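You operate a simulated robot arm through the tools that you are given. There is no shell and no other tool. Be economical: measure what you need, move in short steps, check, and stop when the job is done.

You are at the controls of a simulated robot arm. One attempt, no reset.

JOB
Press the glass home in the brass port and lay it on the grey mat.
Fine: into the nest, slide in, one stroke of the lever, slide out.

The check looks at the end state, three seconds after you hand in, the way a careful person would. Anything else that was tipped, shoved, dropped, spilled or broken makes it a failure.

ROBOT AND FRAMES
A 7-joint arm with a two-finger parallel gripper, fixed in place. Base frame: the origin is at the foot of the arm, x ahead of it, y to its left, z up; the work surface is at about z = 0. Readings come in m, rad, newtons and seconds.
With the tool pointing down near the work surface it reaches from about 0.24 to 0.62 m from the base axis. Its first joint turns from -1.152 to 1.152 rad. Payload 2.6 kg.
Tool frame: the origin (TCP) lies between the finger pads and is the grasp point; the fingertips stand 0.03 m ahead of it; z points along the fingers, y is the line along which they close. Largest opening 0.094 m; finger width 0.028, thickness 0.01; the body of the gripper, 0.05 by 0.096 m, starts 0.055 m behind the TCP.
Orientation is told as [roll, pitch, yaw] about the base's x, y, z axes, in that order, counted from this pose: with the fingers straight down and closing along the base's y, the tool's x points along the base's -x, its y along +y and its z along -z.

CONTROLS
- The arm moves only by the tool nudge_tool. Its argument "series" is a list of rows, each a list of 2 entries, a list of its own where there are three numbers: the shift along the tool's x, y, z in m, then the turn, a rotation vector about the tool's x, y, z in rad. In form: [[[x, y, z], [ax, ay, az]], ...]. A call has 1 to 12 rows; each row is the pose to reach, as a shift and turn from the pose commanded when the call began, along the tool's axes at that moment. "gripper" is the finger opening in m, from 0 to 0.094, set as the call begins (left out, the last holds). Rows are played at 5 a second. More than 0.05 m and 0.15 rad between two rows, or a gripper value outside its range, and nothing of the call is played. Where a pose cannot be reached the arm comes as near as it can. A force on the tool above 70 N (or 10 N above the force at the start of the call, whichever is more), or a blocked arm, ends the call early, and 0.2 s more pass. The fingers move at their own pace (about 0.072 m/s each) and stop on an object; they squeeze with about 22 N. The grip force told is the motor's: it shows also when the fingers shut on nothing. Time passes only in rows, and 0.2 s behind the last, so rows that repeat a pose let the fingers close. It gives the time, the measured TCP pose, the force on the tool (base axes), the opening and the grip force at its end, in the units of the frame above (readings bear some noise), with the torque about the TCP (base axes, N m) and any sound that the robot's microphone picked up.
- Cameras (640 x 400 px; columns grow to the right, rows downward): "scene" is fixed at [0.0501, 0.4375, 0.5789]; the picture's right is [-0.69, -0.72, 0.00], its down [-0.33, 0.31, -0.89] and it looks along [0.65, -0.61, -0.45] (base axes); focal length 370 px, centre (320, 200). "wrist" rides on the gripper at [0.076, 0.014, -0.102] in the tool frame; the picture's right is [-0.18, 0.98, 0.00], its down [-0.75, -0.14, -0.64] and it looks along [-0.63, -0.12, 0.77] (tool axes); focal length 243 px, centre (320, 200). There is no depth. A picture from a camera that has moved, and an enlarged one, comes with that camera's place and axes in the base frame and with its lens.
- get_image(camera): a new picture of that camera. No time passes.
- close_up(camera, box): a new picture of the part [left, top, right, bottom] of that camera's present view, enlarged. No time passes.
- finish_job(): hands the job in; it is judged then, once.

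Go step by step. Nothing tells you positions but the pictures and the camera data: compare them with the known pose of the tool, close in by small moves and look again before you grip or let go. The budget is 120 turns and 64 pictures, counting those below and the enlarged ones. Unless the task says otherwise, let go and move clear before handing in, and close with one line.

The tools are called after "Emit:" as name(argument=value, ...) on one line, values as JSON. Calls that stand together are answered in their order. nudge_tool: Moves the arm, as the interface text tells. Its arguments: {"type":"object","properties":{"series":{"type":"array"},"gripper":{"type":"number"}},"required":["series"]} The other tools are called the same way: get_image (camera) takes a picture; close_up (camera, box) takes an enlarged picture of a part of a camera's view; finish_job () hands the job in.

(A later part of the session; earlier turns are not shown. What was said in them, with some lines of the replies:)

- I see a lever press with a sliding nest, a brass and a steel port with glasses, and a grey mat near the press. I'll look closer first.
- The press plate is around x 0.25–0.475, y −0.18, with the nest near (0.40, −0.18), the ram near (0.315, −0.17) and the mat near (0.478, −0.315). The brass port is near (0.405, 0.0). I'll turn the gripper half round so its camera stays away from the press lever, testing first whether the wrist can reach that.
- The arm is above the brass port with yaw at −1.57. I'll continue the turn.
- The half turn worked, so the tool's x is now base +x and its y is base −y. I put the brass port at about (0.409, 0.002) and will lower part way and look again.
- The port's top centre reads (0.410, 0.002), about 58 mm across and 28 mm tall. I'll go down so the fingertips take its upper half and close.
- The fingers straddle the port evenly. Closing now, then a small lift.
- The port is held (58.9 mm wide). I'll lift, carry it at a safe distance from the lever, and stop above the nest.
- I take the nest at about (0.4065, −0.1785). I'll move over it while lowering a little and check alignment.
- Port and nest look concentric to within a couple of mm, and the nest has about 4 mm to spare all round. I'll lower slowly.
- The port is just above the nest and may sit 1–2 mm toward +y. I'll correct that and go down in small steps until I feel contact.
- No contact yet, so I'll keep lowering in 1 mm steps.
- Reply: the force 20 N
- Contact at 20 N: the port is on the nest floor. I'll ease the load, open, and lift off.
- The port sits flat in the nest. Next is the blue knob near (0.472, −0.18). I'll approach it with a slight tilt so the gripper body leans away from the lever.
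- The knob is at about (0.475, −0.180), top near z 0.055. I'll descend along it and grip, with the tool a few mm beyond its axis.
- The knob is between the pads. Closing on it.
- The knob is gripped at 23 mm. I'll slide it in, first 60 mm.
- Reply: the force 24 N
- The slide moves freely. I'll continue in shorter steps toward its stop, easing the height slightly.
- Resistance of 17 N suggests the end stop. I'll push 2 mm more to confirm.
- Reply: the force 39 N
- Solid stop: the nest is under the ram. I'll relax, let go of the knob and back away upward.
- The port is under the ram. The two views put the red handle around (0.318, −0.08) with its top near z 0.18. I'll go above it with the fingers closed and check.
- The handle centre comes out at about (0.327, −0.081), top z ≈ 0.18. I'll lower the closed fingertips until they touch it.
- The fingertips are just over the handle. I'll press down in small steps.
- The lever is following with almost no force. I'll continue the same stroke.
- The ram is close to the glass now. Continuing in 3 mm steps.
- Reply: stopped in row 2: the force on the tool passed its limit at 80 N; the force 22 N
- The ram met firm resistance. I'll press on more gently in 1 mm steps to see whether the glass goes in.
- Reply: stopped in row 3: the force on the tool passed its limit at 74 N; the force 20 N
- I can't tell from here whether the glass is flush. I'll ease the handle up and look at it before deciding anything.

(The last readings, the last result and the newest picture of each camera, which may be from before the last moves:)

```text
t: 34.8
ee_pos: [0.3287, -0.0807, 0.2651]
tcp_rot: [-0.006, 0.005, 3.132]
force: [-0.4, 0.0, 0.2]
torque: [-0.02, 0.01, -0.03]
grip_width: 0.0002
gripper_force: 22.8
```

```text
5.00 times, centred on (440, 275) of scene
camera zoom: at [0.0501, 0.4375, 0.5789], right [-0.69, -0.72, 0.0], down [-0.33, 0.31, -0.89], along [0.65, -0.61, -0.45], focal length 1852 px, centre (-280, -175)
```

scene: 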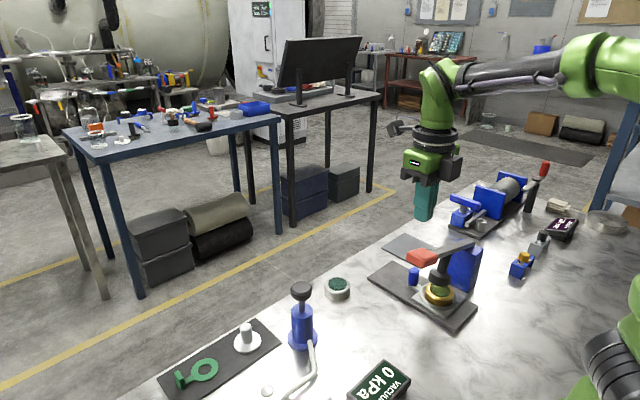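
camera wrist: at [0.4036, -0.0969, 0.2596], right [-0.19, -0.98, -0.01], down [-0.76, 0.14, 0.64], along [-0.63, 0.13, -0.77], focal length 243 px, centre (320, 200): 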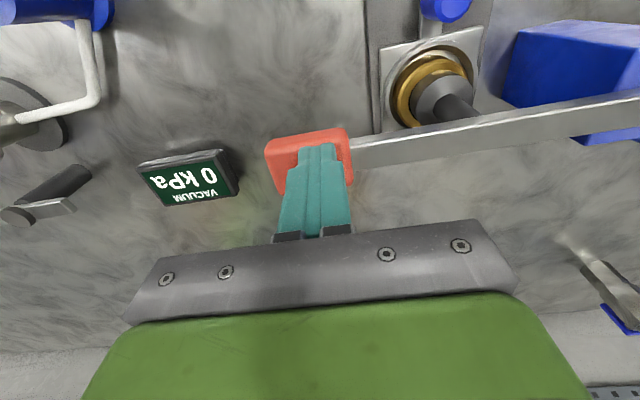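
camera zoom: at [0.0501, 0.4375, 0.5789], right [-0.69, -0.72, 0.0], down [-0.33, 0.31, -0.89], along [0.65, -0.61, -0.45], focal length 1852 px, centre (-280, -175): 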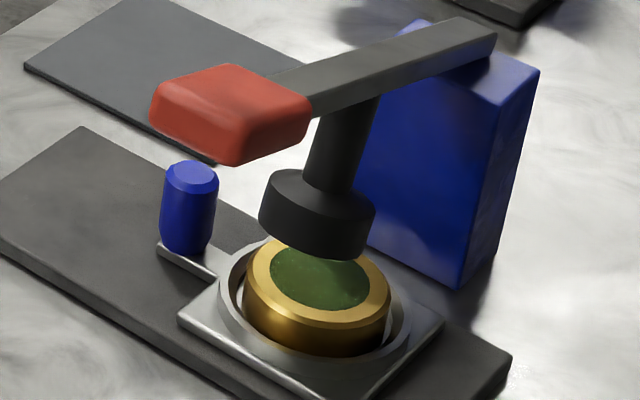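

The ram is back up and the glass now looks flush with the brass. Next I'll go back to the knob, retracing my earlier path, to slide the nest out.

Emit:
nudge_tool(series=[[[0.03, 0.01, -0.01], [0, 0, 0]], [[0.07, 0.03, 0], [0, 0, 0]], [[0.11, 0.05, 0.01], [0, 0, 0]], [[0.135, 0.08, 0.03], [0, 0, 0]], [[0.125, 0.099, 0.06], [0.006, -0.1, -0.009]], [[0.105, 0.099, 0.1], [0.006, -0.205, -0.009]], [[0.0825, 0.099, 0.135], [0.006, -0.205, -0.009]], [[0.0825, 0.099, 0.135], [0.006, -0.205, -0.009]]], gripper=0.06)

Emit:
get_image(camera="wrist")

```text
t: 36.6
ee_pos: [0.4082, -0.1813, 0.129]
tcp_rot: [-0.014, -0.201, -3.141]
force: [0.1, 0.2, -0.2]
torque: [0.0, -0.01, 0.0]
grip_width: 0.0599
gripper_force: 0.1
```

```text
22 pictures are left
camera wrist: at [0.5035, -0.1965, 0.2135], right [-0.18, -0.98, 0.02], down [-0.61, 0.13, 0.78], along [-0.77, 0.13, -0.62], focal length 243 px, centre (320, 200)
```

wrist: 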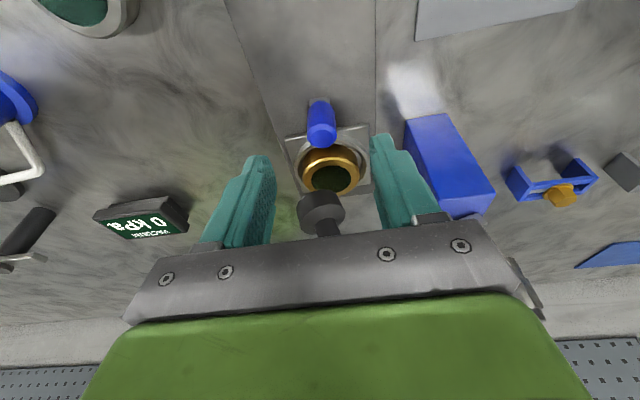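

The knob is centred between the fingers. I'll go down and grip it.

Emit:
nudge_tool(series=[[[0, 0, 0.025], [-0.014, 0, 0]], [[0, 0, 0.05], [-0.014, 0, 0]], [[0.001, 0, 0.069], [-0.014, 0, 0]], [[0.001, 0, 0.069], [-0.014, 0, 0]]])

Emit:
get_image(camera="wrist")

Emit:
nudge_tool(series=[[[0, 0, 0], [0, 0, 0]], [[0, 0, 0], [0, 0, 0]], [[0, 0, 0], [0, 0, 0]]], gripper=0.005)

```text
t: 37.6
ee_pos: [0.3962, -0.1795, 0.0625]
tcp_rot: [0.0, -0.201, -3.14]
force: [-0.1, 0.1, -0.1]
torque: [-0.03, 0.02, 0.01]
grip_width: 0.0601
gripper_force: 0.0
```

```text
21 pictures are left
camera wrist: at [0.491, -0.1931, 0.1469], right [-0.18, -0.98, 0.04], down [-0.61, 0.14, 0.78], along [-0.77, 0.12, -0.62], focal length 243 px, centre (320, 200)
```

wrist: 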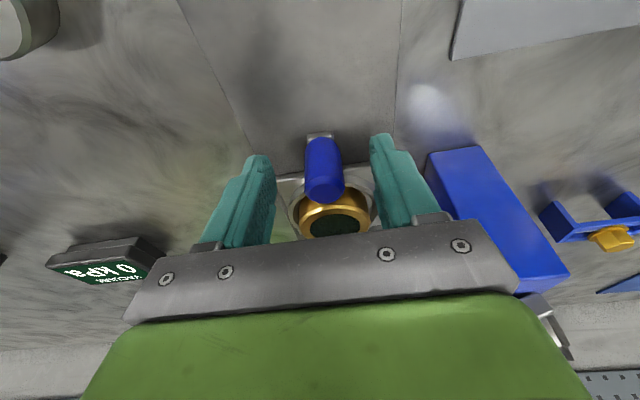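

```text
t: 38.4
ee_pos: [0.3961, -0.1799, 0.0621]
tcp_rot: [0.003, -0.2, -3.14]
force: [1.7, -9.7, -5.9]
torque: [0.34, -0.31, 0.12]
grip_width: 0.0235
gripper_force: 44.3
```

The knob is gripped again. I'll slide out +x by about 84 mm, in two calls.

Emit:
nudge_tool(series=[[[0.0049, 0.0005, -0.001], [0, 0, 0]], [[0.0098, 0.0005, -0.002], [0, 0, 0]], [[0.0147, 0.0005, -0.003], [0, 0, 0]], [[0.0196, 0.0005, -0.004], [0, 0, 0]], [[0.0245, 0.0005, -0.005], [0, 0, 0]], [[0.0294, 0.0005, -0.006], [0, 0, 0]], [[0.0343, 0.0005, -0.007], [0, 0, 0]], [[0.0392, 0.0005, -0.0075], [0, 0, 0]], [[0.0441, 0.0005, -0.0085], [0, 0, 0]], [[0.049, 0.0005, -0.0095], [0, 0, 0]], [[0.0539, 0.0005, -0.0105], [0, 0, 0]], [[0.0588, 0.0005, -0.0115], [0, 0, 0]]])

Emit:
nudge_tool(series=[[[0.0049, 0, -0.001], [0, 0, 0]], [[0.0098, 0, -0.002], [0, 0, 0]], [[0.0147, 0, -0.003], [0, 0, 0]], [[0.0196, 0, -0.004], [0, 0, 0]], [[0.0225, 0, -0.0046], [0, 0, 0]], [[0.0245, 0, -0.005], [0, 0, 0]], [[0.0245, 0, -0.005], [0, 0, 0]]])

Emit:
close_up(camera="scene", box=[350, 200, 490, 305])

```text
t: 41.0
ee_pos: [0.4575, -0.1788, 0.062]
tcp_rot: [0.0, -0.2, -3.14]
force: [-1.0, -10.0, -11.8]
torque: [0.26, -0.14, 0.12]
grip_width: 0.0235
gripper_force: 45.3
```

```text
t: 42.6
ee_pos: [0.4813, -0.1802, 0.0612]
tcp_rot: [0.001, -0.201, -3.141]
force: [-3.6, -9.5, -7.9]
torque: [0.29, -0.17, 0.07]
grip_width: 0.0235
gripper_force: 45.2
```

```text
3.81 times, centred on (420, 252) of scene
camera zoom: at [0.0502, 0.4375, 0.5789], right [-0.69, -0.72, 0.0], down [-0.33, 0.31, -0.89], along [0.65, -0.61, -0.46], focal length 1411 px, centre (-61, 0)
```

zoom: 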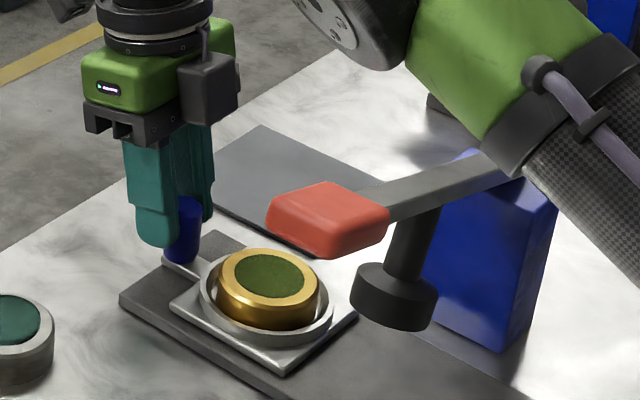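

The nest is back out and the glass sits flush in the brass ring. I'll release the knob, rise, straighten and look down at the port.

Emit:
nudge_tool(series=[[[0, 0, 0], [0, 0, 0]], [[0, 0, 0], [0, 0, 0]], [[0, 0, 0], [0, 0, 0]], [[0, 0, -0.03], [0, 0, 0]], [[0, 0, -0.07], [0, 0, 0]], [[-0.025, 0, -0.085], [0, 0.1, 0]], [[-0.0615, 0, -0.1], [0, 0.2, 0]], [[-0.0835, 0, -0.09], [0, 0.2, 0]], [[-0.0835, 0, -0.09], [0, 0.2, 0]]], gripper=0.085)

Emit:
close_up(camera="wrist", box=[220, 20, 420, 220])

Emit:
close_up(camera="scene", box=[370, 220, 450, 300])

```text
t: 44.6
ee_pos: [0.4172, -0.1808, 0.1673]
tcp_rot: [0.001, 0.001, -3.139]
force: [-0.2, -0.6, 0.8]
torque: [0.0, 0.0, 0.03]
grip_width: 0.0851
gripper_force: 0.1
```

```text
2.00 times, centred on (320, 120) of wrist
camera zoom: at [0.4933, -0.1946, 0.2707], right [-0.18, -0.98, 0.0], down [-0.75, 0.14, 0.64], along [-0.63, 0.12, -0.77], focal length 485 px, centre (320, 360)
```

zoom: 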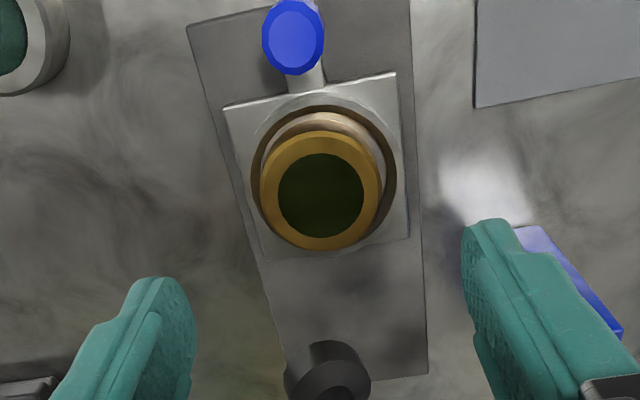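

```text
5.00 times, centred on (410, 260) of scene
camera zoom: at [0.0501, 0.4375, 0.5789], right [-0.69, -0.72, 0.0], down [-0.33, 0.31, -0.89], along [0.65, -0.61, -0.45], focal length 1852 px, centre (-130, -100)
```

zoom: 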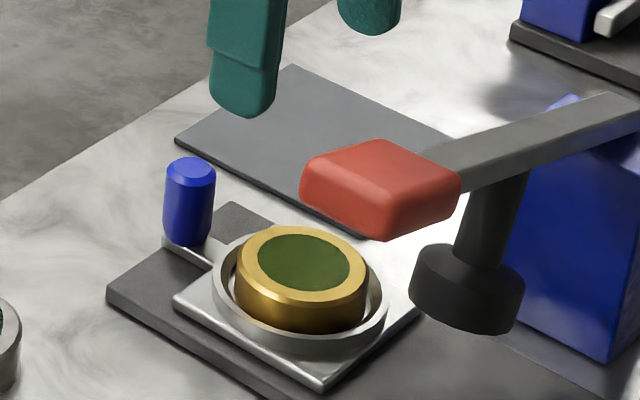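

The glass is clearly flush. The port's centre is at about (0.408, −0.179), so I'll lower to the same grip height as before.

Emit:
nudge_tool(series=[[[-0.004, -0.001, 0.03], [0, 0, 0]], [[-0.007, -0.002, 0.06], [0, 0, 0]], [[-0.009, -0.002, 0.085], [0, 0, 0]], [[-0.009, -0.002, 0.1], [0, 0, 0]], [[-0.009, -0.002, 0.106], [0, 0, 0]], [[-0.009, -0.002, 0.106], [0, 0, 0]]])

Emit:
close_up(camera="wrist", box=[200, 60, 440, 240])

```text
t: 46.0
ee_pos: [0.4093, -0.1786, 0.0604]
tcp_rot: [0.0, 0.0, -3.141]
force: [-0.6, 0.4, 0.0]
torque: [-0.02, -0.03, 0.02]
grip_width: 0.0848
gripper_force: 0.2
```

```text
2.22 times, centred on (320, 150) of wrist
camera zoom: at [0.4853, -0.1929, 0.1628], right [-0.18, -0.98, 0.0], down [-0.75, 0.14, 0.64], along [-0.63, 0.12, -0.77], focal length 539 px, centre (320, 311)
```

zoom: 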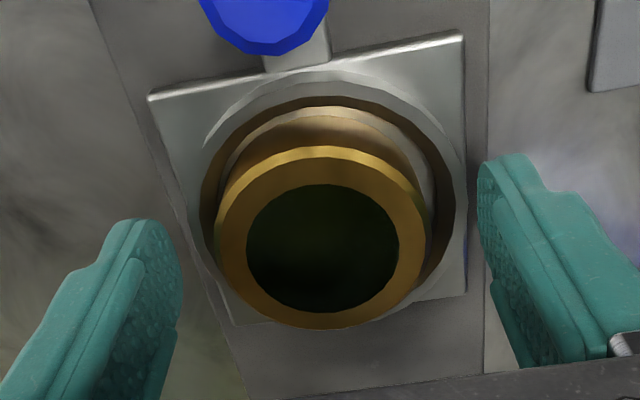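

Aligned. I'll close and lift.

Emit:
nudge_tool(series=[[[0, 0, 0], [0, 0, 0]], [[0, 0, 0], [0, 0, 0]], [[0, 0, 0], [0, 0, 0]], [[0, 0, 0], [0, 0, 0]], [[0, 0, -0.015], [0, 0, 0]], [[0, 0, -0.04], [0, 0, 0]], [[0.01, 0, -0.07], [0, 0, 0]]], gripper=0.04)

Emit:
close_up(camera="scene", box=[350, 180, 510, 300])

```text
t: 47.6
ee_pos: [0.4204, -0.1786, 0.1308]
tcp_rot: [-0.001, -0.005, -3.139]
force: [-0.3, 0.3, -0.7]
torque: [-0.03, -0.01, 0.0]
grip_width: 0.0589
gripper_force: 22.0
```

```text
3.33 times, centred on (430, 240) of scene
camera zoom: at [0.0501, 0.4375, 0.5789], right [-0.69, -0.72, 0.0], down [-0.33, 0.31, -0.89], along [0.65, -0.61, -0.45], focal length 1235 px, centre (-47, 67)
```

zoom: 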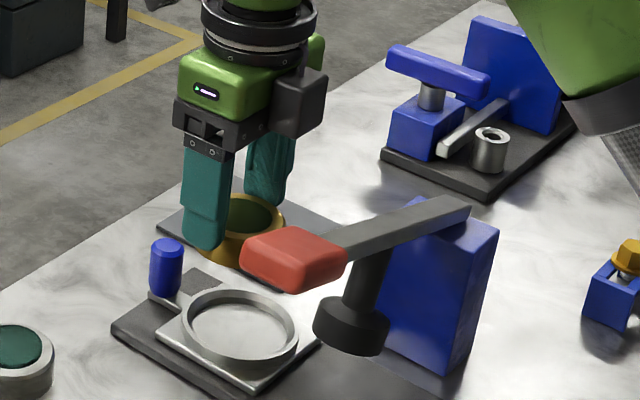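

The port is held. I'll carry it over the grey mat and check its position there.

Emit:
nudge_tool(series=[[[0.01, 0.01, -0.02], [0, 0, 0]], [[0.03, 0.035, -0.025], [0, 0, 0]], [[0.045, 0.07, -0.025], [0, 0, 0]], [[0.054, 0.105, -0.025], [0, 0, 0]], [[0.054, 0.13, -0.015], [0, 0, 0]], [[0.054, 0.136, 0], [0, 0, 0]], [[0.054, 0.136, 0], [0, 0, 0]]])

Emit:
get_image(camera="wrist")

Emit:
close_up(camera="scene", box=[350, 160, 510, 280])

```text
t: 49.2
ee_pos: [0.4749, -0.3154, 0.1308]
tcp_rot: [0.0, -0.002, -3.139]
force: [-0.9, -0.1, -1.7]
torque: [0.01, -0.01, 0.03]
grip_width: 0.059
gripper_force: 21.9
```

```text
15 pictures are left
camera wrist: at [0.5506, -0.3289, 0.2332], right [-0.18, -0.98, 0.0], down [-0.75, 0.14, 0.64], along [-0.63, 0.12, -0.77], focal length 243 px, centre (320, 200)
```

wrist: 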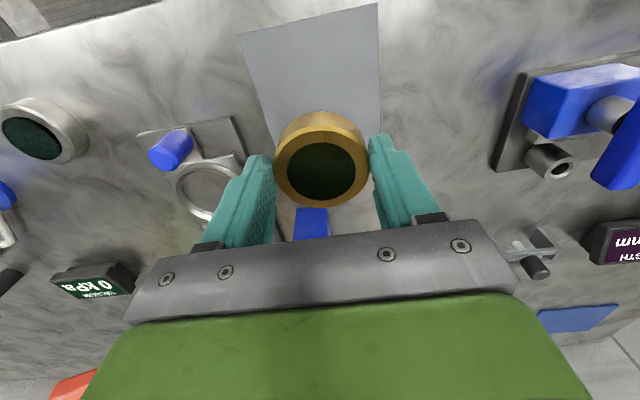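

```text
3.33 times, centred on (430, 220) of scene
camera zoom: at [0.0501, 0.4375, 0.5789], right [-0.69, -0.72, 0.0], down [-0.33, 0.31, -0.89], along [0.65, -0.61, -0.45], focal length 1235 px, centre (-47, 133)
```

zoom: 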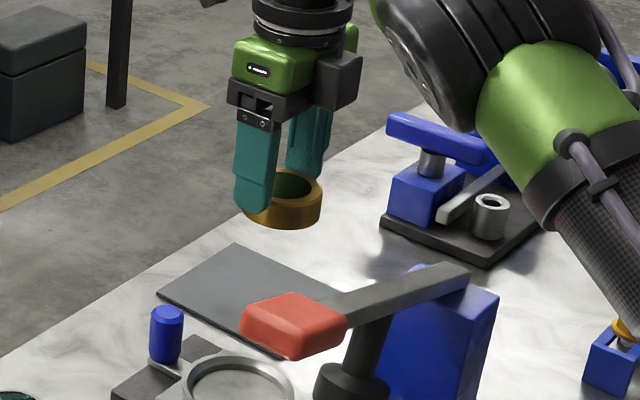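

The mat spans about x 0.42–0.54, y −0.37…−0.26, and the port is over its middle. Lowering.

Emit:
nudge_tool(series=[[[0.003, 0, 0.03], [0, 0, 0]], [[0.004, 0, 0.055], [0, 0, 0]], [[0.004, 0, 0.072], [0, 0, 0]], [[0.004, 0, 0.079], [0, 0, 0]], [[0.004, 0, 0.082], [0, 0, 0]], [[0.004, 0, 0.083], [0, 0, 0]]])

Emit:
close_up(camera="scene", box=[370, 190, 450, 270])

```text
t: 50.6
ee_pos: [0.4764, -0.3142, 0.0475]
tcp_rot: [0.002, -0.003, -3.139]
force: [0.1, 1.9, -2.1]
torque: [0.0, -0.01, -0.01]
grip_width: 0.0589
gripper_force: 22.0
```

```text
5.00 times, centred on (410, 230) of scene
camera zoom: at [0.0501, 0.4375, 0.5789], right [-0.69, -0.72, 0.0], down [-0.33, 0.31, -0.89], along [0.65, -0.61, -0.45], focal length 1852 px, centre (-130, 50)
```

zoom: 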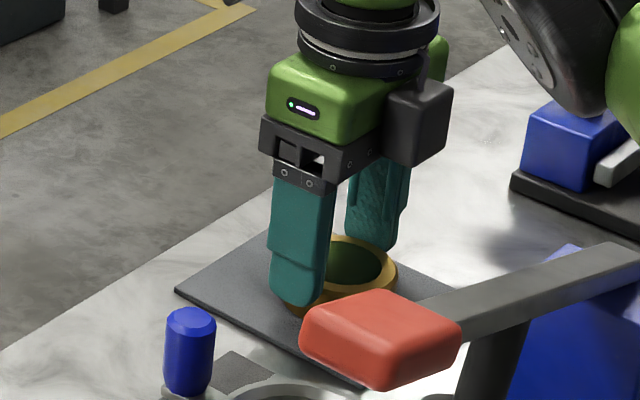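

Almost down. I'll make the last millimetres in 1 mm steps until contact.

Emit:
nudge_tool(series=[[[0, 0, 0.001], [0, 0, 0]], [[0, 0, 0.002], [0, 0, 0]], [[0, 0, 0.002], [0, 0, 0]]])

```text
t: 51.4
ee_pos: [0.4772, -0.3143, 0.0466]
tcp_rot: [-0.001, -0.001, -3.139]
force: [-0.6, 1.2, 4.6]
torque: [0.14, 0.16, -0.01]
grip_width: 0.0592
gripper_force: 22.0
```

Contact with the mat is felt. I'll open and rise clear.

Emit:
nudge_tool(series=[[[0, 0, 0.0005], [0, 0, 0]], [[0, 0, 0.0005], [0, 0, 0]], [[0, 0, 0.0005], [0, 0, 0]], [[0, 0, 0], [0, 0, 0]], [[0, 0, -0.02], [0, 0, 0]], [[0, 0, -0.05], [0, 0, 0]], [[-0.02, -0.01, -0.095], [0, 0, 0]], [[-0.04, -0.02, -0.135], [0, 0, 0]], [[-0.04, -0.02, -0.135], [0, 0, 0]]], gripper=0.085)

Emit:
get_image(camera="scene")

Emit:
close_up(camera="scene", box=[370, 210, 470, 300])

Emit:
get_image(camera="wrist")

```text
refused: row 7 steps farther than a row can; nothing moved
```

```text
12 pictures are left
```

scene: 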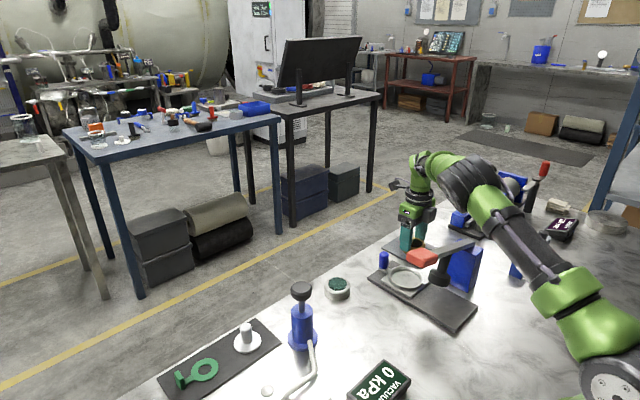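

```text
4.44 times, centred on (420, 255) of scene
camera zoom: at [0.0501, 0.4375, 0.5789], right [-0.69, -0.72, 0.0], down [-0.33, 0.31, -0.89], along [0.65, -0.61, -0.45], focal length 1646 px, centre (-124, -44)
```

zoom: 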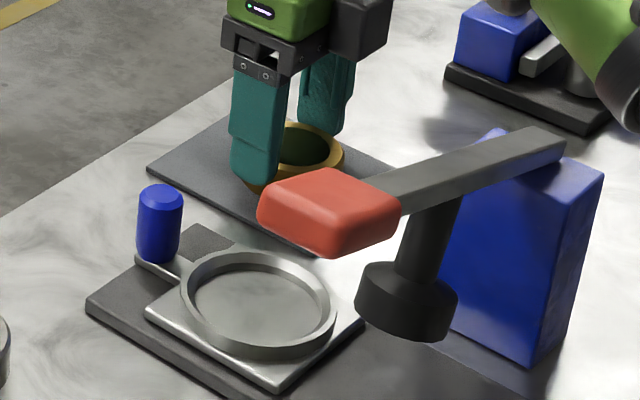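

```text
10 pictures are left
camera wrist: at [0.5532, -0.3282, 0.1491], right [-0.18, -0.98, 0.0], down [-0.75, 0.14, 0.64], along [-0.63, 0.12, -0.77], focal length 243 px, centre (320, 200)
```

wrist: 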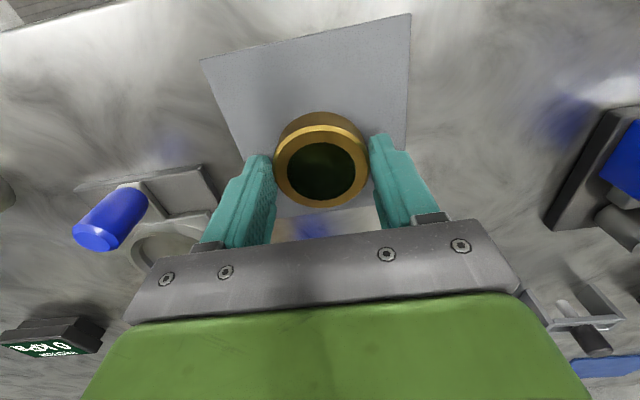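

One row was too long, so nothing moved. The port sits mid-mat, and I'll release it with shorter rows.

Emit:
nudge_tool(series=[[[0, 0, 0.0005], [0, 0, 0]], [[0, 0, 0.0005], [0, 0, 0]], [[0, 0, 0], [0, 0, 0]], [[0, 0, 0], [0, 0, 0]], [[0, 0, -0.02], [0, 0, 0]], [[0, 0, -0.05], [0, 0, 0]], [[0, 0, -0.09], [0, 0, 0]], [[0, 0, -0.13], [0, 0, 0]], [[0, 0, -0.13], [0, 0, 0]]], gripper=0.085)

Emit:
get_image(camera="wrist")

Emit:
close_up(camera="scene", box=[370, 210, 470, 300])

```text
t: 53.4
ee_pos: [0.4758, -0.3136, 0.1769]
tcp_rot: [-0.002, -0.001, -3.14]
force: [-0.1, -0.3, 0.1]
torque: [0.01, -0.03, 0.01]
grip_width: 0.0852
gripper_force: 0.1
```

```text
9 pictures are left
camera wrist: at [0.5529, -0.3286, 0.2795], right [-0.18, -0.98, 0.0], down [-0.75, 0.14, 0.64], along [-0.63, 0.12, -0.77], focal length 243 px, centre (320, 200)
```

wrist: 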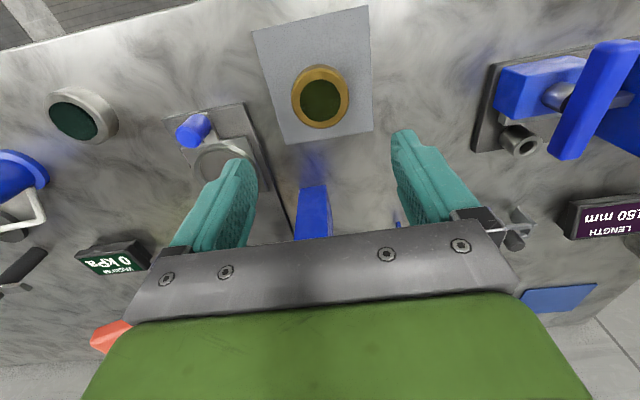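

```text
4.44 times, centred on (420, 255) of scene
camera zoom: at [0.0501, 0.4375, 0.5789], right [-0.69, -0.72, 0.0], down [-0.33, 0.31, -0.89], along [0.65, -0.61, -0.45], focal length 1646 px, centre (-124, -44)
```

zoom: 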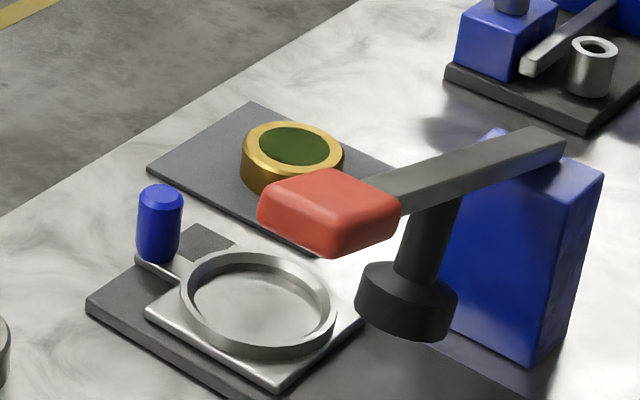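

The brass port lies flat in the middle of the grey mat with its glass flush. The press is back as it was, nothing else has moved, and the gripper is clear, so I'm handing in.

Emit:
finish_job()

```text
The job is handed in.
```

The glass looks fully pressed into the brass port, and the port is lying on the grey mat; the press slide is out, the lever is up and the gripper is clear. At the bottom of the lever stroke the tool hit its force limit at 80 N, and a second push without lifting stopped at 74 N.
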